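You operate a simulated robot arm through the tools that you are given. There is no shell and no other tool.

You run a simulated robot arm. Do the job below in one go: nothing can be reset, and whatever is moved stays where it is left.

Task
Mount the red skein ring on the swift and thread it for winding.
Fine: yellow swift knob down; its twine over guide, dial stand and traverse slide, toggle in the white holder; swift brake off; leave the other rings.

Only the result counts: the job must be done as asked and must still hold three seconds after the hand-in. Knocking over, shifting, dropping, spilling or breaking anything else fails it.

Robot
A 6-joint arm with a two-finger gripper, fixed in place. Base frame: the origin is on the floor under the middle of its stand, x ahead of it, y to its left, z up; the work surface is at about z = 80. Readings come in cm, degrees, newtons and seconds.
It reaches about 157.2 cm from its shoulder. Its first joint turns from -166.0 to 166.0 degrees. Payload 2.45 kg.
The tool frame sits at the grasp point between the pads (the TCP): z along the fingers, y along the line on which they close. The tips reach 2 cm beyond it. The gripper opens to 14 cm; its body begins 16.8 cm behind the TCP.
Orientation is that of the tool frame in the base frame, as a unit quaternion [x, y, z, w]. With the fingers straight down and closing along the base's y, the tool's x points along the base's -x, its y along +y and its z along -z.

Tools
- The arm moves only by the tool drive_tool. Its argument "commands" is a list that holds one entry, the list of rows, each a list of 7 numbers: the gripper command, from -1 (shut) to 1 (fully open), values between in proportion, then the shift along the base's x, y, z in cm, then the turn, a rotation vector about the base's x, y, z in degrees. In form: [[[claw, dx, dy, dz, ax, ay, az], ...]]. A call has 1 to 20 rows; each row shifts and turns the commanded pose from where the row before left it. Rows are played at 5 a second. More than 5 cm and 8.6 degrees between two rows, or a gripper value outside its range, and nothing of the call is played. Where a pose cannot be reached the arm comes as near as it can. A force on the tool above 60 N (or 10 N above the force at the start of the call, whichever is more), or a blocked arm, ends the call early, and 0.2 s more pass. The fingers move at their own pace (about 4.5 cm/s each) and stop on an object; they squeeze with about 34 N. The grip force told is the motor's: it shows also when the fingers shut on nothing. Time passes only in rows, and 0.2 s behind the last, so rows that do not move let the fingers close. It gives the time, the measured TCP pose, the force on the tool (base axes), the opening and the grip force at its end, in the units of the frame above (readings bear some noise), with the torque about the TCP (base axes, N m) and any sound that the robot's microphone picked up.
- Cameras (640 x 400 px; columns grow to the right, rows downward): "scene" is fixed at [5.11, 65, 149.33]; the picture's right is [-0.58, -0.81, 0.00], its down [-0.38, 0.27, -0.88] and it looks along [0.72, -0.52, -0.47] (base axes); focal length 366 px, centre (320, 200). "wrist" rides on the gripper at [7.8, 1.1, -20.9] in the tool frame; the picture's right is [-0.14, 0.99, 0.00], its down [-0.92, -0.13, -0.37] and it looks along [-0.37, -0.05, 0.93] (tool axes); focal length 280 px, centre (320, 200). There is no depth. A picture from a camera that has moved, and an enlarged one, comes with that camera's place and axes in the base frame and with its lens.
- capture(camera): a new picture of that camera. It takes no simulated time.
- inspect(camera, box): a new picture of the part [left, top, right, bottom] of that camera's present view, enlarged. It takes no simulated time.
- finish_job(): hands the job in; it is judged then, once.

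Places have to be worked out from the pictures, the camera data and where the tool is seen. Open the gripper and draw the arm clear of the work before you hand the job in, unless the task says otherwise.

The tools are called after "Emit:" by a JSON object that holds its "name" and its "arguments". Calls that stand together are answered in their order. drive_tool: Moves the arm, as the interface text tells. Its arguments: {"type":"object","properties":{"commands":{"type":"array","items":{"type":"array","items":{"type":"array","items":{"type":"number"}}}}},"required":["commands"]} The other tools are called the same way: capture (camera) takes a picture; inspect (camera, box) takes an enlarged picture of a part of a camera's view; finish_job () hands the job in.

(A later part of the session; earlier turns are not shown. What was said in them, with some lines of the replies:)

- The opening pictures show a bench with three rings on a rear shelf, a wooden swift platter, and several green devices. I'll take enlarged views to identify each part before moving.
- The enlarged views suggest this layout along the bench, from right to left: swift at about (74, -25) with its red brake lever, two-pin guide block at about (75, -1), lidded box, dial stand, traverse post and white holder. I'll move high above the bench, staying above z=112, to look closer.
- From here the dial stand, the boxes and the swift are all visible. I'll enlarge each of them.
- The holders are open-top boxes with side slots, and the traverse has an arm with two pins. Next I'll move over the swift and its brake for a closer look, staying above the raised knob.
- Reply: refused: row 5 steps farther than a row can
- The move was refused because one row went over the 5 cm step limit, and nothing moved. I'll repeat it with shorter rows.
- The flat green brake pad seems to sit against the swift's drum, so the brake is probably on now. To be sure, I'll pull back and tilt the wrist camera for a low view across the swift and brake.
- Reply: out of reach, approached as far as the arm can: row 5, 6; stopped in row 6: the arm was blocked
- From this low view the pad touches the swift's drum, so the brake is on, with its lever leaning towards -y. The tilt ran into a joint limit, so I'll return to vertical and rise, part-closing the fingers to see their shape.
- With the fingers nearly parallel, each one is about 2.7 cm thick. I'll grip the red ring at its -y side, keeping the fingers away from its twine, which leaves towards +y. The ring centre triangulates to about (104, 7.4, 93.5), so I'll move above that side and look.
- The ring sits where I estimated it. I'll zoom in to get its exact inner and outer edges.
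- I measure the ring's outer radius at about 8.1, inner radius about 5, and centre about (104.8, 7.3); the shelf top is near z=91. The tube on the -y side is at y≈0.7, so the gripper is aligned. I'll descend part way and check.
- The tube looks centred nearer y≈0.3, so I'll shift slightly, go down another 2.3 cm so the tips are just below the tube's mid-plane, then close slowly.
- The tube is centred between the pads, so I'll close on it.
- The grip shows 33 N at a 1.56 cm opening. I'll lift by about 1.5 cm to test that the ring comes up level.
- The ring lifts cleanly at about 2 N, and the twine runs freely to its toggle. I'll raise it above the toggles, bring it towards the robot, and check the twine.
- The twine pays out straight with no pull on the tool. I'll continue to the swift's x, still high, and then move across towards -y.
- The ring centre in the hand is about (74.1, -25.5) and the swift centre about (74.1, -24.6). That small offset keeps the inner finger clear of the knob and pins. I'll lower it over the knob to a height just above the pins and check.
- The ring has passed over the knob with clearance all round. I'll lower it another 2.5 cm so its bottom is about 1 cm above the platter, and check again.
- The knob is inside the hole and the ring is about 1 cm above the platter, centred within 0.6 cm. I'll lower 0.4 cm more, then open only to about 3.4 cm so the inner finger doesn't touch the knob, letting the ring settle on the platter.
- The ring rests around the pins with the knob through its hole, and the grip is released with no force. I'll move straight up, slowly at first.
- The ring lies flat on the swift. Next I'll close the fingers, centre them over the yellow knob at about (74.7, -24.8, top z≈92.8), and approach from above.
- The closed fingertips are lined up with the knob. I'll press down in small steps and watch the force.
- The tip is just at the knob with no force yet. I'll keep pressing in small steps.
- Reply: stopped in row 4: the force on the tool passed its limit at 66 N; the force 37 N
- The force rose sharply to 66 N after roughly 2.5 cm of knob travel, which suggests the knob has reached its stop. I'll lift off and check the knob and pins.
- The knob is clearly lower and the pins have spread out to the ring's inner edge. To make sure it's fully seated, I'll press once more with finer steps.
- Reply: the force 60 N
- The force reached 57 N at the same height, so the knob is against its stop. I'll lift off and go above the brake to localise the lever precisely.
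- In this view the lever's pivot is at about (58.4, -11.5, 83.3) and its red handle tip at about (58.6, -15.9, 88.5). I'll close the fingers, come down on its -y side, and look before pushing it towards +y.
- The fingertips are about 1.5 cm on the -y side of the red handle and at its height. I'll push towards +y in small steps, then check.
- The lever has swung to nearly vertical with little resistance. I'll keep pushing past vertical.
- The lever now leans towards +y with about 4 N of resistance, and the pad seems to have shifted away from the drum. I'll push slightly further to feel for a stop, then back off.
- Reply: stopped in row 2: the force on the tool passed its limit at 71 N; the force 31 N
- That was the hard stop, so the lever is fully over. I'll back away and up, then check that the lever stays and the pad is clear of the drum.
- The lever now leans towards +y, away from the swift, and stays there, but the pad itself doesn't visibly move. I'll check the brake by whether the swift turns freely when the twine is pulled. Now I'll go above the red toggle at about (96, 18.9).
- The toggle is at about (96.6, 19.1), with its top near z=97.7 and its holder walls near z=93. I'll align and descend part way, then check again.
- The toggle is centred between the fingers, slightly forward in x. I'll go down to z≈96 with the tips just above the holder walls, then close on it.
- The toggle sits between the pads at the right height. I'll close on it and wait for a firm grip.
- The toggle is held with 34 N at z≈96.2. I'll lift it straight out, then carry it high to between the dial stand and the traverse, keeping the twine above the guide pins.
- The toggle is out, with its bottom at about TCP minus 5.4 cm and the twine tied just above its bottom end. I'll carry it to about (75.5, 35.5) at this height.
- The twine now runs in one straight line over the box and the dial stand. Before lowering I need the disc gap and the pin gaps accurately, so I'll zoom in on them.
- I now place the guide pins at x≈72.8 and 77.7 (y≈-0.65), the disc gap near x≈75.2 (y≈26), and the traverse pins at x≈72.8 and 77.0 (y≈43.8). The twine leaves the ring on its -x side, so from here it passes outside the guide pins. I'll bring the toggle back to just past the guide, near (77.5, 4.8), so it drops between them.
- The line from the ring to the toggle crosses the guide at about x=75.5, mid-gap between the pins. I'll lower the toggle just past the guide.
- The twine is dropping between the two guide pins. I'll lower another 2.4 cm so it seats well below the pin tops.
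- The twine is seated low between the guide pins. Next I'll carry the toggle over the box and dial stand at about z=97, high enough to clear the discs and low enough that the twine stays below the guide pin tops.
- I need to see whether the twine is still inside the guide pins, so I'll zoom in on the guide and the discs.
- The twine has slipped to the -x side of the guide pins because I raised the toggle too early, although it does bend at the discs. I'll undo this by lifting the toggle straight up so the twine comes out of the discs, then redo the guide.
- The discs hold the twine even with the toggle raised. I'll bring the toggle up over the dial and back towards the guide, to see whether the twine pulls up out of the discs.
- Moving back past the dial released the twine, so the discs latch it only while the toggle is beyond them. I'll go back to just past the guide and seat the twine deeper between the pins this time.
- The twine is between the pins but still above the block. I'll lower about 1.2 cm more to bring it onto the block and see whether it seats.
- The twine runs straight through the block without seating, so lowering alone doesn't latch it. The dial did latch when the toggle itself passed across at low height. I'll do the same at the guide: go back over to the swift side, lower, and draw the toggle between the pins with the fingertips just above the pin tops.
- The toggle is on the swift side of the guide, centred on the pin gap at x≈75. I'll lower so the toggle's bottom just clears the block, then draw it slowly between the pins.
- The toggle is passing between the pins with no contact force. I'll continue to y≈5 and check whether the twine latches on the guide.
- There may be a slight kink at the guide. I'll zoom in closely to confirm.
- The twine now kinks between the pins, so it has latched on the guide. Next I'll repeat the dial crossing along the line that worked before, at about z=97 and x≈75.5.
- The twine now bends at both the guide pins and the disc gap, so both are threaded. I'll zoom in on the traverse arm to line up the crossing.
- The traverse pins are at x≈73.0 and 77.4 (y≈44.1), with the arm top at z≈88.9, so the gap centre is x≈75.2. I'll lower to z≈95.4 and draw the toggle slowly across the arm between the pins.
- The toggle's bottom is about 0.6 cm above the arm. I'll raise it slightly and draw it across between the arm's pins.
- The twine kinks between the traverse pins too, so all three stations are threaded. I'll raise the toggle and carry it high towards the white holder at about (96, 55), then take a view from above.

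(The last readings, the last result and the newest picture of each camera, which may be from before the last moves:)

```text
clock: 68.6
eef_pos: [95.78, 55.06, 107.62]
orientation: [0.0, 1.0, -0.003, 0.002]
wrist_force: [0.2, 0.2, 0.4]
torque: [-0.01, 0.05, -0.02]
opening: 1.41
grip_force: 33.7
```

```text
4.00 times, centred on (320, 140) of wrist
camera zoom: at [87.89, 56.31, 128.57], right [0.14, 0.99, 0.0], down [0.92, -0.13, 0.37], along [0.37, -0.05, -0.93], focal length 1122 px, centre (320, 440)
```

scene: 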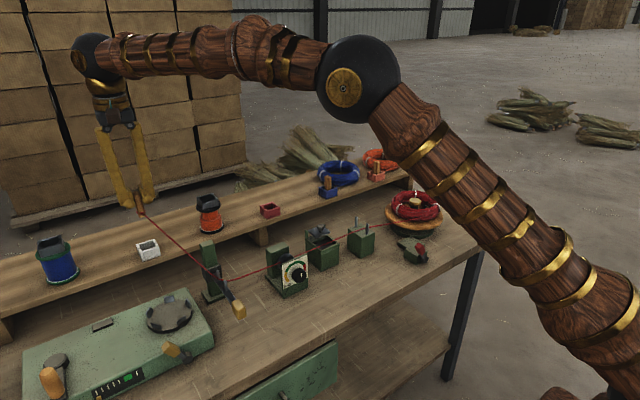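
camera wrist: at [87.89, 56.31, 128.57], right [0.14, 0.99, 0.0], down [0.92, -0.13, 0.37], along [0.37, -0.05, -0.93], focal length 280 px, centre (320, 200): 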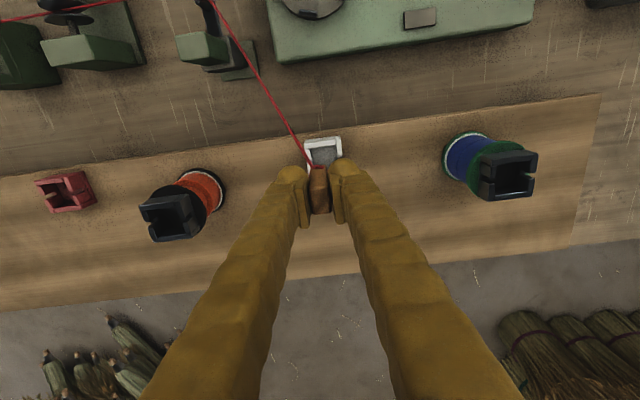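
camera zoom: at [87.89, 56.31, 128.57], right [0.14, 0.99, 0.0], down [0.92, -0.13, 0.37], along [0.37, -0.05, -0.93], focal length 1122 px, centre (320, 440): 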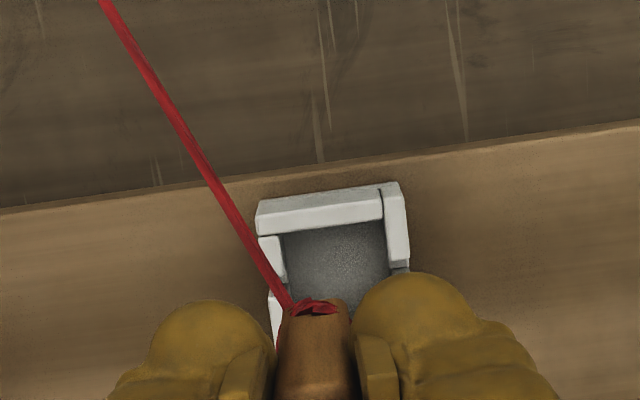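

The twine follows guide, dial stand and traverse to the toggle. Comparing the white holder with the red one, its interior centre is at about TCP (96.3, 55.7). I'll shift over it and lower until the toggle is just above the rim, then check alignment.

Emit:
{"name": "drive_tool", "arguments": {"commands": [[[-1, 0.5, 0.6, -3, 0, 0, 0], [-1, 0, 0, -3, 0, 0, 0], [-1, 0, 0, 0, 0, 0, 0]]]}}

Emit:
{"name": "inspect", "arguments": {"camera": "wrist", "box": [250, 90, 390, 190]}}

Emit:
{"name": "inspect", "arguments": {"camera": "scene", "box": [110, 180, 190, 270]}}

```text
clock: 69.4
eef_pos: [96.37, 55.44, 101.51]
orientation: [0.0, 1.0, -0.001, 0.003]
wrist_force: [0.1, 0.9, -0.4]
torque: [-0.01, -0.03, -0.01]
opening: 1.42
grip_force: 34.2
```

```text
4.00 times, centred on (320, 140) of wrist
camera zoom: at [88.5, 56.84, 122.5], right [0.14, 0.99, 0.0], down [0.92, -0.13, 0.37], along [0.37, -0.05, -0.93], focal length 1122 px, centre (320, 440)
```

zoom: 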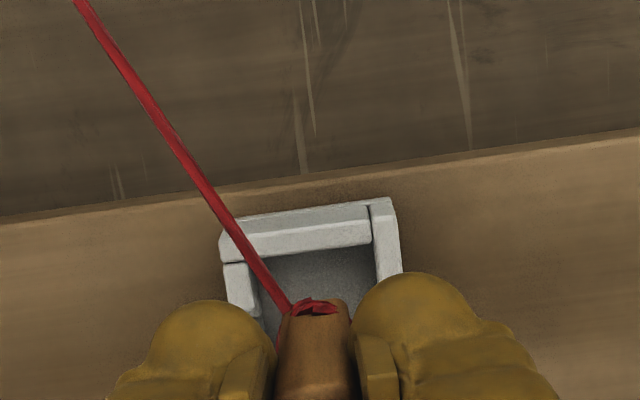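

```text
4.44 times, centred on (150, 225) of scene
camera zoom: at [5.11, 65.0, 149.33], right [-0.58, -0.81, 0.0], down [-0.38, 0.27, -0.88], along [0.72, -0.52, -0.47], focal length 1628 px, centre (1076, 89)
```

zoom: 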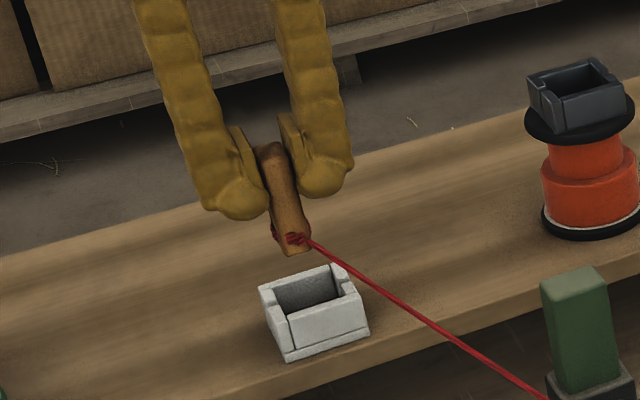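

The toggle is aligned over the opening to within a few millimetres. I'll nudge +0.2 in y and lower it in small steps into the holder.

Emit:
{"name": "drive_tool", "arguments": {"commands": [[[-1, 0, 0.2, -1.5, 0, 0, 0], [-1, 0, 0, -1, 0, 0, 0], [-1, 0, 0, -0.7, 0, 0, 0], [-1, 0, 0, 0, 0, 0, 0]]]}}

Emit:
{"name": "inspect", "arguments": {"camera": "wrist", "box": [250, 90, 390, 190]}}

Emit:
{"name": "inspect", "arguments": {"camera": "scene", "box": [110, 180, 190, 270]}}

```text
clock: 70.4
eef_pos: [96.42, 55.74, 98.61]
orientation: [0.0, 1.0, -0.001, 0.004]
wrist_force: [-0.7, 0.6, 0.1]
torque: [0.0, 0.0, 0.01]
opening: 1.42
grip_force: 33.4
```

```text
4.00 times, centred on (320, 140) of wrist
camera zoom: at [88.51, 57.0, 119.43], right [0.14, 0.99, 0.0], down [0.92, -0.13, 0.37], along [0.37, -0.05, -0.93], focal length 1122 px, centre (320, 440)
```

zoom: 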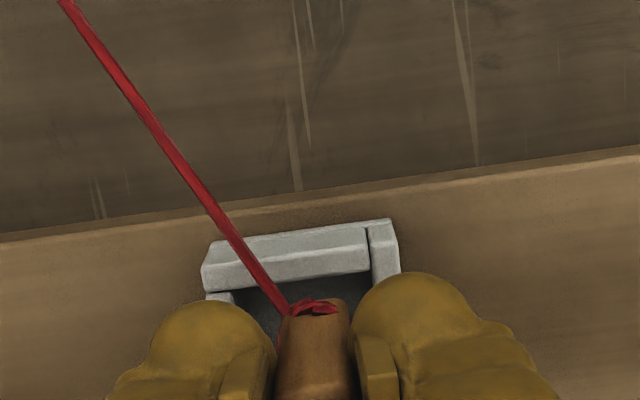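

```text
4.44 times, centred on (150, 225) of scene
camera zoom: at [5.11, 65.0, 149.33], right [-0.58, -0.81, 0.0], down [-0.38, 0.27, -0.88], along [0.72, -0.52, -0.47], focal length 1628 px, centre (1076, 89)
```

zoom: 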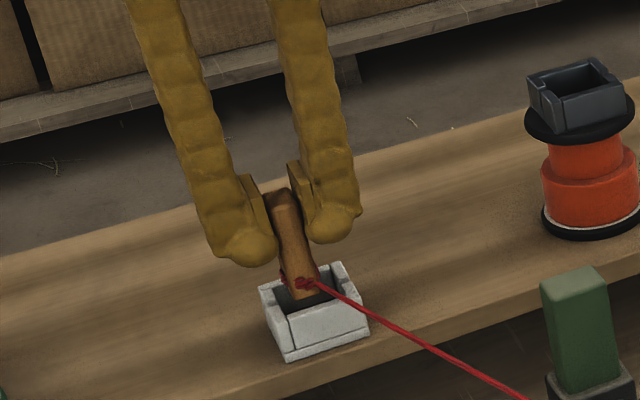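

The toggle's lower end is entering the opening. I'll continue down slowly to about z=96.4, watching the force.

Emit:
{"name": "drive_tool", "arguments": {"commands": [[[-1, 0, 0, -0.7, 0, 0, 0], [-1, 0, 0, -0.7, 0, 0, 0], [-1, 0, 0, -0.6, 0, 0, 0], [-1, 0, 0, 0, 0, 0, 0]]]}}

Emit:
{"name": "inspect", "arguments": {"camera": "wrist", "box": [250, 90, 390, 190]}}

Emit:
{"name": "inspect", "arguments": {"camera": "scene", "box": [110, 180, 190, 270]}}

```text
clock: 71.4
eef_pos: [96.34, 55.7, 96.45]
orientation: [0.0, 1.0, -0.002, 0.003]
wrist_force: [0.1, 0.3, -0.4]
torque: [0.0, 0.01, 0.02]
opening: 1.39
grip_force: 33.8
```

```text
4.00 times, centred on (320, 140) of wrist
camera zoom: at [88.5, 56.97, 117.38], right [0.14, 0.99, 0.0], down [0.92, -0.13, 0.37], along [0.37, -0.05, -0.93], focal length 1122 px, centre (320, 440)
```

zoom: 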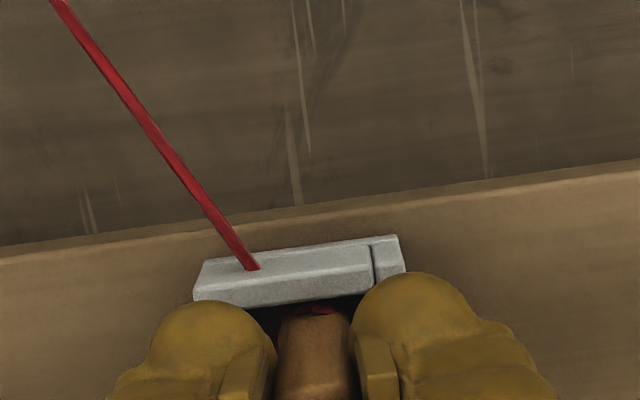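

```text
4.44 times, centred on (150, 225) of scene
camera zoom: at [5.11, 65.0, 149.33], right [-0.58, -0.81, 0.0], down [-0.38, 0.27, -0.88], along [0.72, -0.52, -0.47], focal length 1628 px, centre (1076, 89)
```

zoom: 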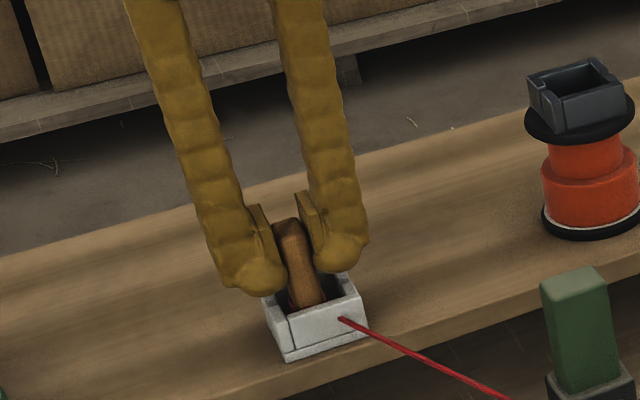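

The toggle is in the holder at about its original seating height with no contact force. I'll go down 0.2 cm more and open the fingers.

Emit:
{"name": "drive_tool", "arguments": {"commands": [[[-1, 0, 0, -0.2, 0, 0, 0], [-1, 0, 0, 0, 0, 0, 0], [-0.7, 0, 0, 0, 0, 0, 0], [-0.5, 0, 0, 0, 0, 0, 0], [-0.3, 0, 0, 0, 0, 0, 0], [-0.3, 0, 0, 0, 0, 0, 0]]]}}

Emit:
{"name": "inspect", "arguments": {"camera": "wrist", "box": [250, 110, 390, 210]}}

Emit:
{"name": "inspect", "arguments": {"camera": "scene", "box": [110, 180, 190, 270]}}

```text
clock: 72.8
eef_pos: [96.5, 55.64, 96.4]
orientation: [0.0, 1.0, -0.001, 0.004]
wrist_force: [1.1, 0.3, -0.1]
torque: [0.02, 0.0, -0.04]
opening: 4.9
grip_force: 0.1
```

```text
4.00 times, centred on (320, 160) of wrist
camera zoom: at [88.58, 56.93, 117.2], right [0.14, 0.99, 0.0], down [0.92, -0.13, 0.37], along [0.37, -0.05, -0.93], focal length 1122 px, centre (320, 360)
```

zoom: 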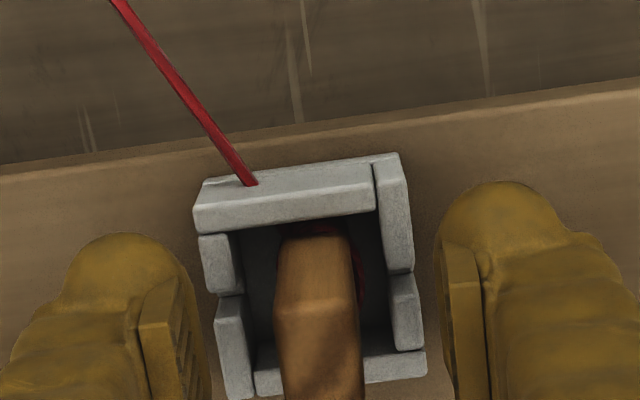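

```text
4.44 times, centred on (150, 225) of scene
camera zoom: at [5.11, 65.0, 149.33], right [-0.58, -0.81, 0.0], down [-0.38, 0.27, -0.88], along [0.72, -0.52, -0.47], focal length 1628 px, centre (1076, 89)
```

zoom: 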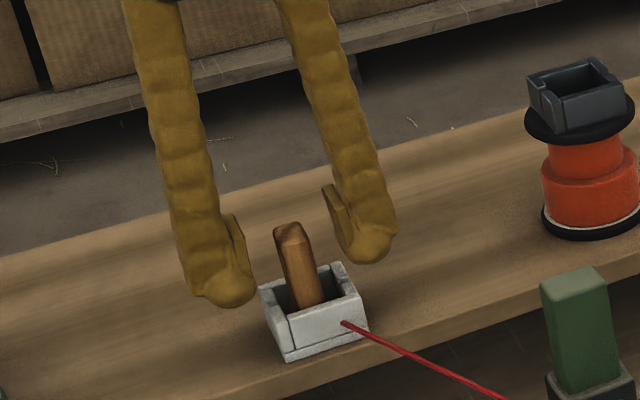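

The toggle stands upright in the white holder with the fingers clear. I'll retreat straight up and then inspect everything.

Emit:
{"name": "drive_tool", "arguments": {"commands": [[[-0.3, 0, 0, 1.5, 0, 0, 0], [-0.3, 0, 0, 3, 0, 0, 0], [-0.3, 0, 0, 4.5, 0, 0, 0], [-0.3, 0, 0, 4.5, 0, 0, 0], [-0.3, 0, 0, 4.5, 0, 0, 0], [-0.3, 0, 0, 0, 0, 0, 0]]]}}

Emit:
{"name": "capture", "arguments": {"camera": "scene"}}

Emit:
{"name": "inspect", "arguments": {"camera": "scene", "box": [370, 190, 470, 280]}}

Emit:
{"name": "inspect", "arguments": {"camera": "scene", "box": [110, 190, 270, 320]}}

Emit:
{"name": "inspect", "arguments": {"camera": "scene", "box": [250, 200, 400, 300]}}

Emit:
{"name": "capture", "arguments": {"camera": "wrist"}}

```text
clock: 74.2
eef_pos: [96.52, 55.28, 114.52]
orientation: [-0.001, 1.0, -0.002, 0.003]
wrist_force: [0.3, -0.2, -0.3]
torque: [0.0, 0.0, -0.03]
opening: 4.89
grip_force: 0.0
```

```text
taken
```

scene: 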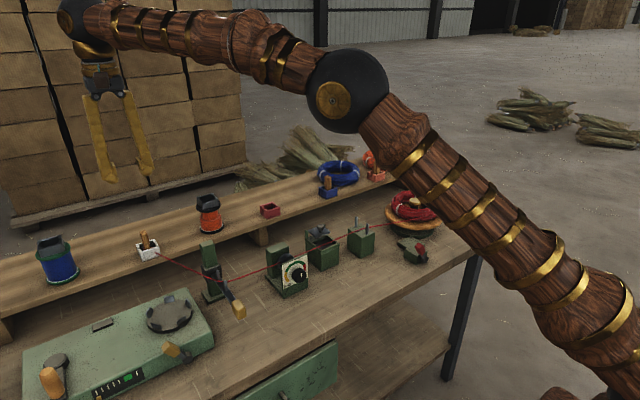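

```text
4.44 times, centred on (420, 235) of scene
camera zoom: at [5.11, 65.0, 149.33], right [-0.58, -0.81, 0.0], down [-0.38, 0.27, -0.88], along [0.72, -0.52, -0.47], focal length 1628 px, centre (-124, 44)
```

zoom: 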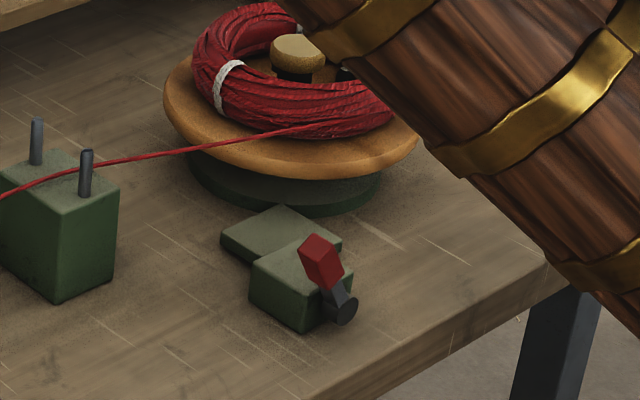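

```text
3.08 times, centred on (190, 255) of scene
camera zoom: at [5.11, 65.0, 149.33], right [-0.58, -0.81, 0.0], down [-0.38, 0.27, -0.88], along [0.72, -0.52, -0.47], focal length 1127 px, centre (720, 31)
```

zoom: 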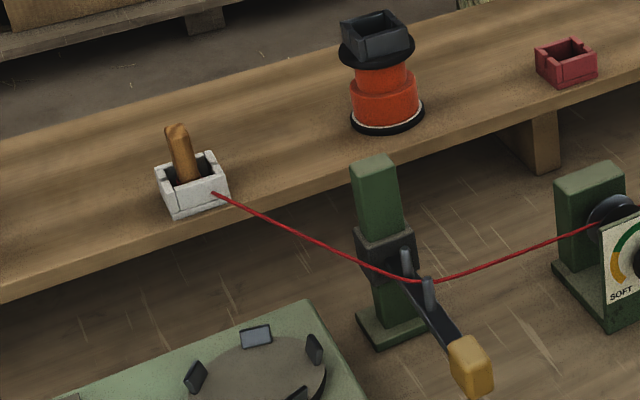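

```text
4.00 times, centred on (325, 250) of scene
camera zoom: at [5.11, 65.0, 149.33], right [-0.58, -0.81, 0.0], down [-0.38, 0.27, -0.88], along [0.72, -0.52, -0.47], focal length 1465 px, centre (300, 0)
```

zoom: 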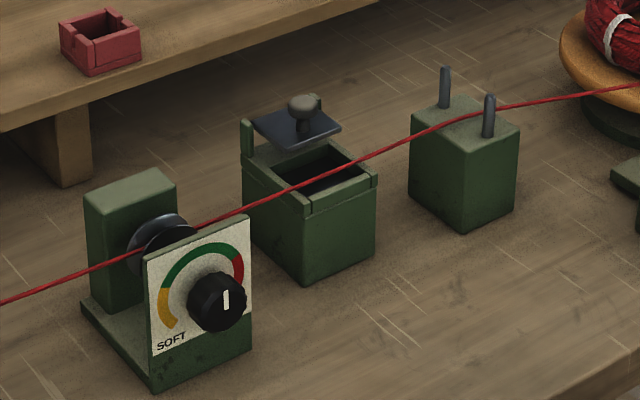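

```text
taken
camera wrist: at [88.6, 56.61, 135.36], right [0.14, 0.99, 0.0], down [0.92, -0.13, 0.37], along [0.37, -0.05, -0.93], focal length 280 px, centre (320, 200)
```

wrist: 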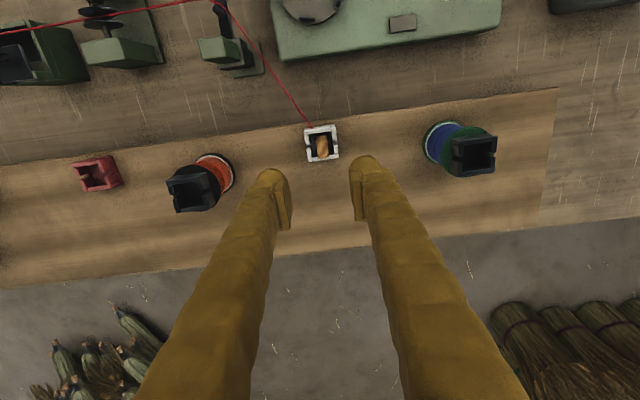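

The twine runs ring, guide, dial stand, traverse and into the white holder, where the toggle stands upright. Two things remain to confirm: the kink at the traverse pins, and the brake state. I'll zoom in on the traverse and return to my earlier brake viewing pose to compare before and after.

Emit:
{"name": "inspect", "arguments": {"camera": "scene", "box": [195, 240, 255, 290]}}

Emit:
{"name": "drive_tool", "arguments": {"commands": [[[-0.3, -2.2, -4.1, 0, 0, 0, 0], [-0.3, -2.2, -4.1, 0, 0, 0, 0], [-0.3, -2.2, -4.1, 0, 0, 0, 0], [-0.3, -2.2, -4.1, 0, 0, 0, 0], [-0.3, -2.2, -4.1, 0, 0, 0, 0], [-0.3, -2.2, -4.1, 0, 0, 0, 0], [0, -2.2, -4.1, 0, 0, 0, 0], [0.2, -2.2, -4.1, 0, 0, 0, 0], [0.2, -2.2, -4.1, 0, 0, 0, 0], [0.2, -2.2, -4.1, 0, 0, 0, 0], [0.2, -2.2, -4.1, 0, 0, 0, 0], [0.2, -2.2, -4.1, 0, 0, 0, 0], [0.2, -2.2, -4.1, 0, 0, 0, 0], [0.2, -2.2, -4.1, 0, 0, 0, 0], [0.2, -2.3, -4.1, 0, 0, 0, 0], [0.2, -2.3, -4.1, 0, 0, 0, 0], [0.2, -2.5, -4.1, 0, 0, 0, 0], [0.2, 0, 0, -4, 0, 0, 0], [0.2, 0, 0, -4, 0, 0, 0], [0.2, 0, 0, -2.4, 0, 0, 0]]]}}

Emit:
{"name": "capture", "arguments": {"camera": "wrist"}}

Emit:
{"name": "inspect", "arguments": {"camera": "wrist", "box": [240, 120, 400, 260]}}

Emit:
{"name": "capture", "arguments": {"camera": "scene"}}

```text
8.00 times, centred on (225, 265) of scene
camera zoom: at [5.11, 65.0, 149.33], right [-0.58, -0.81, 0.0], down [-0.38, 0.27, -0.88], along [0.72, -0.52, -0.47], focal length 2930 px, centre (1080, -320)
```

zoom: 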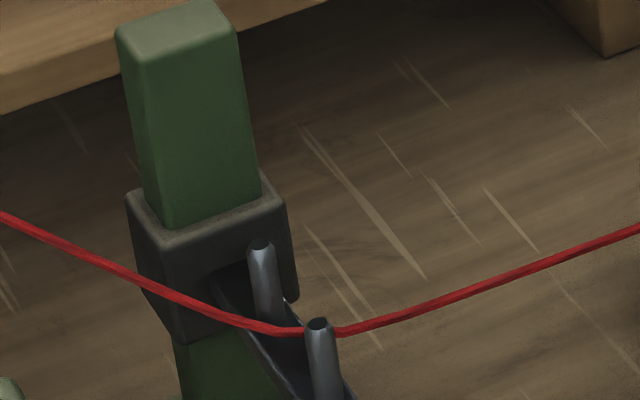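

```text
clock: 78.4
eef_pos: [58.45, -13.99, 103.89]
orientation: [0.0, 1.0, -0.002, 0.003]
wrist_force: [0.8, -0.3, 0.3]
torque: [-0.01, 0.0, 0.01]
opening: 8.39
grip_force: 0.1
```

```text
taken
camera wrist: at [50.62, -12.65, 124.86], right [0.14, 0.99, 0.0], down [0.92, -0.13, 0.38], along [0.37, -0.05, -0.93], focal length 280 px, centre (320, 200)
```

wrist: 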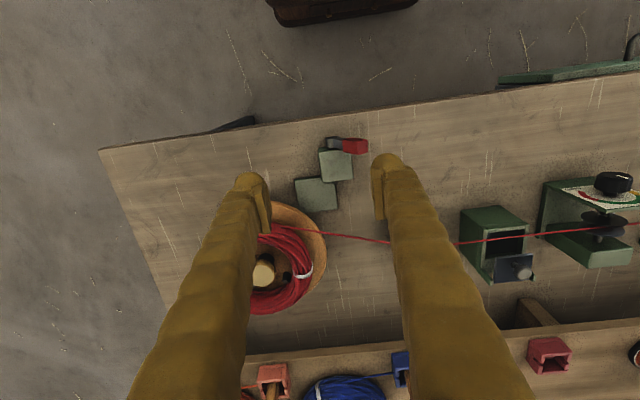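

```text
2.86 times, centred on (320, 190) of wrist
camera zoom: at [50.62, -12.65, 124.86], right [0.14, 0.99, 0.0], down [0.92, -0.13, 0.38], along [0.37, -0.05, -0.93], focal length 801 px, centre (320, 229)
```

zoom: 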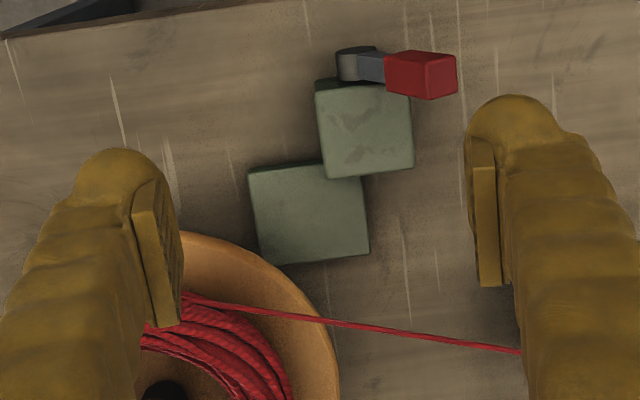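

```text
taken
```

scene: 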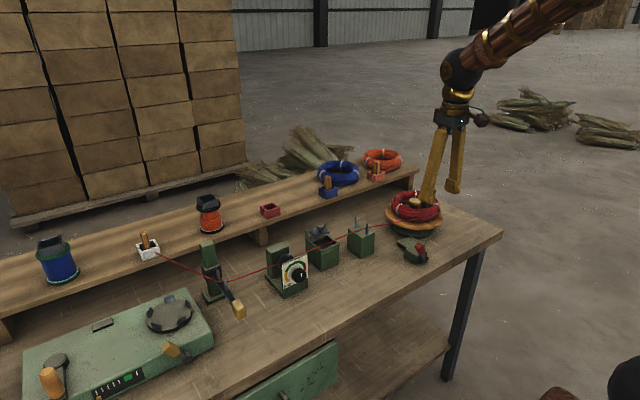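

The twine sits between the traverse pins, and the lever holds at the opposite end of its travel from where it started. The pad is fixed, so the lever's side is the only brake cue. I'll take a last close look at the swift from above to verify the ring and knob.

Emit:
{"name": "drive_tool", "arguments": {"commands": [[[0.5, 1, -2, 3, 0, 0, 0], [1, 2, -3.5, 2, 0, 0, 0], [1, 3, -3.5, 0, 0, 0, 0], [1, 2, -3, 0, 0, 0, 0], [1, 0, 0, 0, 0, 0, 0]]]}}

Emit:
{"name": "inspect", "arguments": {"camera": "wrist", "box": [210, 70, 430, 240]}}

Emit:
{"name": "inspect", "arguments": {"camera": "scene", "box": [360, 170, 460, 270]}}

Emit:
{"name": "inspect", "arguments": {"camera": "scene", "box": [220, 130, 460, 280]}}

```text
clock: 79.6
eef_pos: [66.47, -26.07, 108.91]
orientation: [0.0, 1.0, -0.002, 0.002]
wrist_force: [0.5, 0.8, 0.1]
torque: [0.02, -0.02, -0.03]
opening: 14.02
grip_force: 0.0
```

```text
2.35 times, centred on (320, 155) of wrist
camera zoom: at [58.56, -24.76, 129.87], right [0.14, 0.99, 0.0], down [0.92, -0.13, 0.37], along [0.37, -0.05, -0.93], focal length 660 px, centre (320, 306)
```

zoom: 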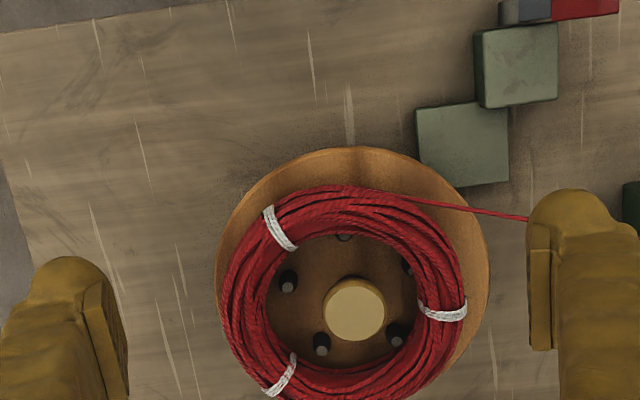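

```text
4.00 times, centred on (410, 220) of scene
camera zoom: at [5.11, 65.0, 149.33], right [-0.58, -0.81, 0.0], down [-0.38, 0.27, -0.88], along [0.72, -0.52, -0.47], focal length 1465 px, centre (-40, 120)
```

zoom: 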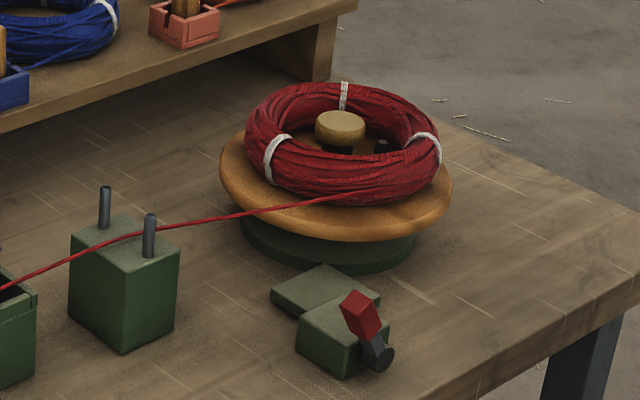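

```text
2.67 times, centred on (340, 205) of scene
camera zoom: at [5.11, 65.0, 149.33], right [-0.58, -0.81, 0.0], down [-0.38, 0.27, -0.88], along [0.72, -0.52, -0.47], focal length 977 px, centre (267, 187)
```

zoom: 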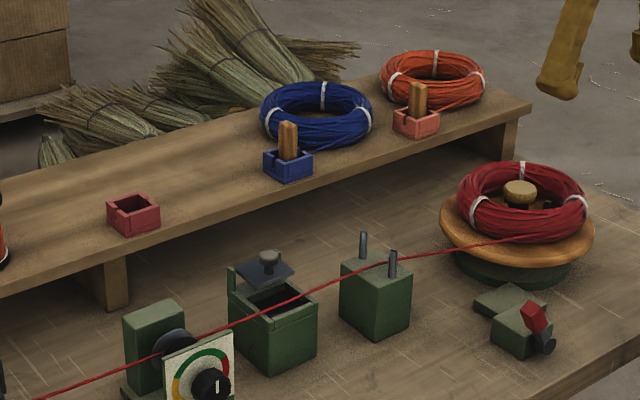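

The ring sits flat around the spread pins with the knob down, and the other rings and holders are untouched. To confirm the brake safely, I'll rest the closed fingertips lightly on the bottomed knob and twist a little, to see whether the swift turns freely.

Emit:
{"name": "drive_tool", "arguments": {"commands": [[[0, 2.5, 0.4, 0, 0, 0, 0], [-1, 3, 0.5, 0, 0, 0, 0], [-1, 2.7, 0.4, 0, 0, 0, 0], [-1, 0, 0, -4, 0, 0, 0], [-1, 0, 0, -4, 0, 0, 0], [-1, 0, 0, -4, 0, 0, 0], [-1, 0, 0, -3, 0, 0, 0], [-1, 0, 0, -1, 0, 0, 0], [-1, 0, 0, -0.3, 0, 0, 0], [-1, 0, 0, 0, 0, 0, 0]]]}}

Emit:
{"name": "inspect", "arguments": {"camera": "wrist", "box": [180, 80, 460, 280]}}

```text
clock: 81.8
eef_pos: [74.6, -24.57, 92.68]
orientation: [0.001, 1.0, -0.002, 0.003]
wrist_force: [-2.5, 1.4, 6.5]
torque: [0.05, 0.06, 0.01]
opening: 0.62
grip_force: 29.3
```

```text
2.00 times, centred on (320, 180) of wrist
camera zoom: at [66.77, -23.37, 113.6], right [0.14, 0.99, 0.0], down [0.92, -0.13, 0.38], along [0.37, -0.05, -0.93], focal length 561 px, centre (320, 240)
```

zoom: 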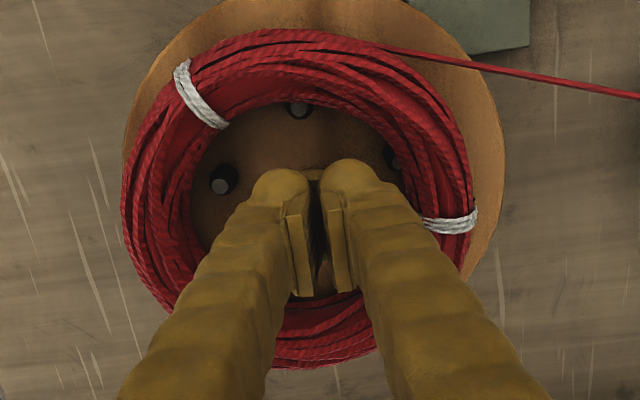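

Contact is light at 6.5 N. I'll add a touch of pressure and twist 16° in the paying-out direction, then look at the ring's bands.

Emit:
{"name": "drive_tool", "arguments": {"commands": [[[-1, 0, 0, -0.06, 0, 0, 0], [-1, 0, 0, 0, 0, 0, -4], [-1, 0, 0, 0, 0, 0, -4], [-1, 0, 0, 0, 0, 0, -4], [-1, 0, 0, 0, 0, 0, -4], [-1, 0, 0, 0, 0, 0, 0]]]}}

Emit:
{"name": "inspect", "arguments": {"camera": "scene", "box": [360, 170, 460, 270]}}

Emit:
{"name": "inspect", "arguments": {"camera": "wrist", "box": [180, 80, 460, 280]}}

```text
clock: 83.2
eef_pos: [74.75, -24.69, 92.58]
orientation: [0.139, 0.99, -0.002, 0.003]
wrist_force: [8.7, 2.6, 23.8]
torque: [0.1, -0.09, 0.05]
opening: 0.59
grip_force: 29.6
```

```text
4.00 times, centred on (410, 220) of scene
camera zoom: at [5.11, 65.0, 149.33], right [-0.58, -0.81, 0.0], down [-0.38, 0.27, -0.88], along [0.72, -0.52, -0.47], focal length 1465 px, centre (-40, 120)
```

zoom: 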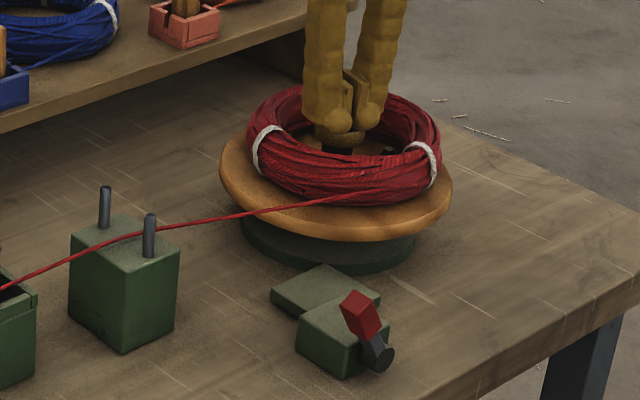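

```text
2.00 times, centred on (320, 180) of wrist
camera zoom: at [67.47, -21.29, 113.49], right [0.41, 0.91, 0.0], down [0.85, -0.38, 0.38], along [0.34, -0.16, -0.93], focal length 561 px, centre (320, 240)
```

zoom: 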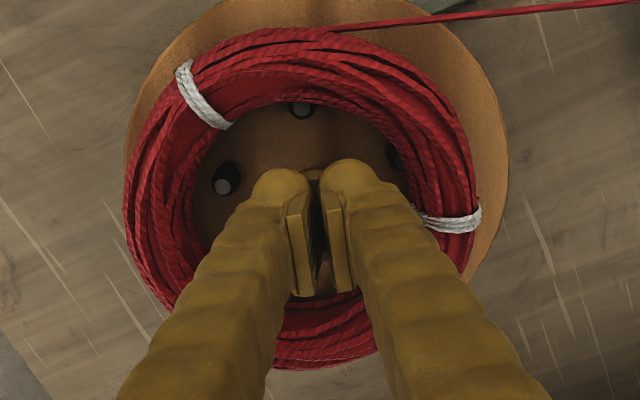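

The ring turned with the fingers at almost no torque (0.05 N·m), so the swift is free and the brake is off. I'll turn it back to where it was, lift off, and check.

Emit:
{"name": "drive_tool", "arguments": {"commands": [[[-1, 0, 0, 0, 0, 0, 4], [-1, 0, 0, 0, 0, 0, 4], [-1, 0, 0, 0, 0, 0, 4], [-1, 0, 0, 0, 0, 0, 4], [-1, 0, 0, 0, 0, 0, 0], [-1, 0, 0, 0.6, 0, 0, 0], [-1, 0, 0, 3, 0, 0, 0], [-1, 0, 0, 4.5, 0, 0, 0], [-1, 0, 0, 4.5, 0, 0, 0], [-1, 0, 0, 4.5, 0, 0, 0], [-1, 0, 0, 0, 0, 0, 0]]]}}

Emit:
{"name": "inspect", "arguments": {"camera": "scene", "box": [360, 170, 460, 270]}}

Emit:
{"name": "capture", "arguments": {"camera": "scene"}}

```text
clock: 85.6
eef_pos: [74.82, -24.71, 109.72]
orientation: [0.0, 1.0, -0.002, 0.002]
wrist_force: [-0.2, -0.9, 0.5]
torque: [-0.01, 0.03, -0.01]
opening: 0.0
grip_force: 29.2
```

```text
4.00 times, centred on (410, 220) of scene
camera zoom: at [5.11, 65.0, 149.33], right [-0.58, -0.81, 0.0], down [-0.38, 0.27, -0.88], along [0.72, -0.52, -0.47], focal length 1465 px, centre (-40, 120)
```

zoom: 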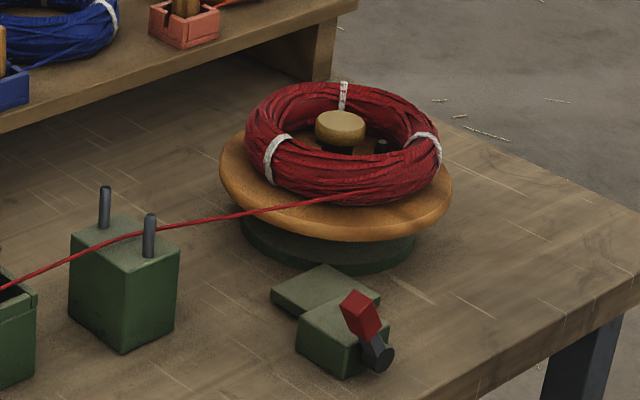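

```text
taken
```

scene: 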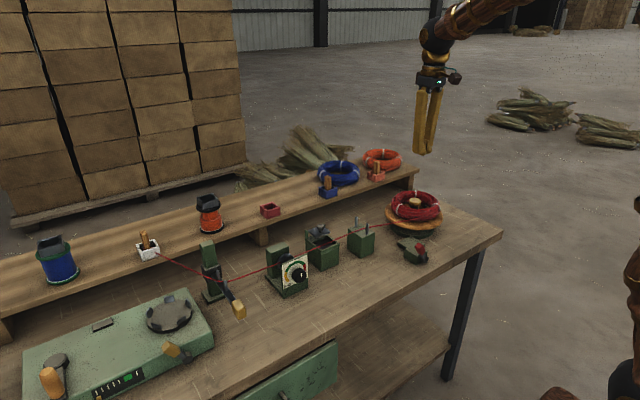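

Everything is in place: the ring is on the swift with the knob down, the twine is still threaded, the toggle is in the white holder and the brake is off. I'll raise and withdraw the arm with the gripper open, then take a last look.

Emit:
{"name": "drive_tool", "arguments": {"commands": [[[0, -1, 2, 4, 0, 0, 0], [1, -2, 3, 3, 0, 0, 0], [1, -2, 4, 2, 0, 0, 0], [1, -2, 4, 2, 0, 0, 0], [1, -2, 4, 1, 0, 0, 0], [1, -1, 4, 0, 0, 0, 0], [1, 0, 0, 0, 0, 0, 0], [1, 0, 0, 0, 0, 0, 0]]]}}

Emit:
{"name": "capture", "arguments": {"camera": "scene"}}

Emit:
{"name": "inspect", "arguments": {"camera": "scene", "box": [110, 180, 310, 320]}}

Emit:
{"name": "inspect", "arguments": {"camera": "scene", "box": [250, 150, 460, 300]}}

```text
clock: 87.4
eef_pos: [64.57, -3.73, 121.43]
orientation: [0.001, 1.0, -0.002, 0.003]
wrist_force: [0.8, -0.5, -0.1]
torque: [0.0, -0.03, 0.01]
opening: 14.01
grip_force: 0.1
```

```text
taken
```

scene: 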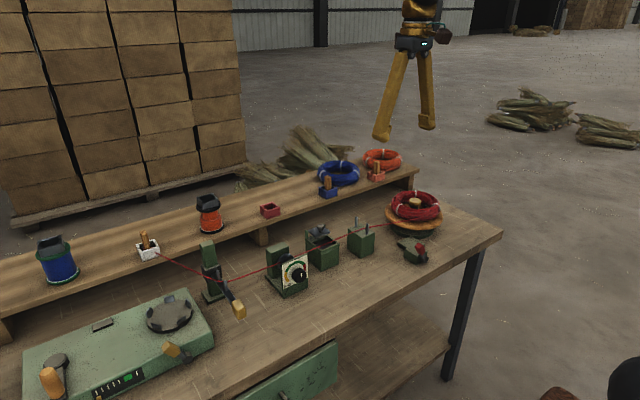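

```text
2.86 times, centred on (210, 250) of scene
camera zoom: at [5.11, 65.0, 149.33], right [-0.58, -0.81, 0.0], down [-0.38, 0.27, -0.88], along [0.72, -0.52, -0.47], focal length 1046 px, centre (634, 57)
```

zoom: 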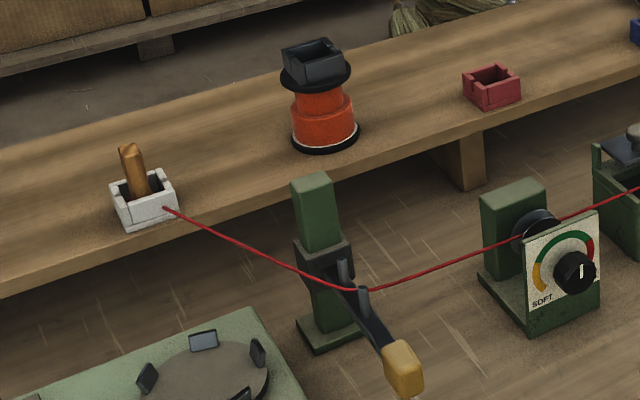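

```text
2.67 times, centred on (355, 225) of scene
camera zoom: at [5.11, 65.0, 149.33], right [-0.58, -0.81, 0.0], down [-0.38, 0.27, -0.88], along [0.72, -0.52, -0.47], focal length 977 px, centre (227, 133)
```

zoom: 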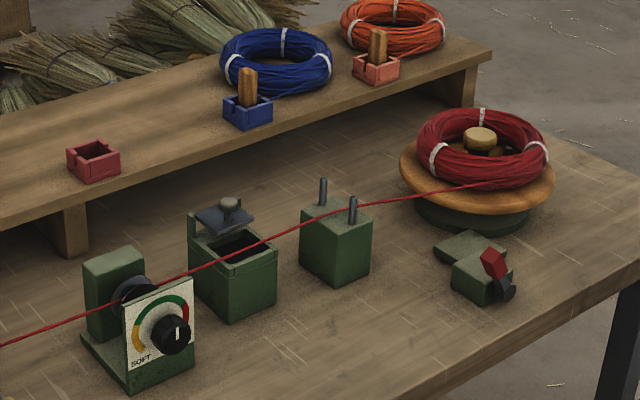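

The last pictures show the finished state: red ring on the swift with the knob down, twine between the guide pins, dial discs and traverse pins, and the toggle upright in the white holder. The brake is off and the other rings haven't been moved. The gripper is open and the arm is clear, so I'm handing the job in.

Emit:
{"name": "finish_job", "arguments": {}}

```text
The job is handed in.
```

The red skein ring is mounted on the swift and threaded for winding, and I've handed the job in. I haven't been told how it was judged.

- **Ring:** it lies flat around the spread pins, within about half a centimetre of the swift's centre.
- **Knob:** the yellow knob is down. I pressed it to its stop twice, and the second press didn't move it any further.
- **Twine:** it runs between the guide pins, through the dial stand's discs and between the traverse pins to the toggle. My first try missed the guide pins, so I backed the twine out and re-threaded it.
- **Toggle:** it stands upright in the white holder.
- **Brake:** it is off. I pushed the lever to its far stop, then turned the swift about 16° by the knob. It turned freely, and I turned it back.
- **Everything else:** the blue and orange rings are where they were, and nothing was knocked or shifted in the final pictures. The gripper is open and the arm is clear of the bench.
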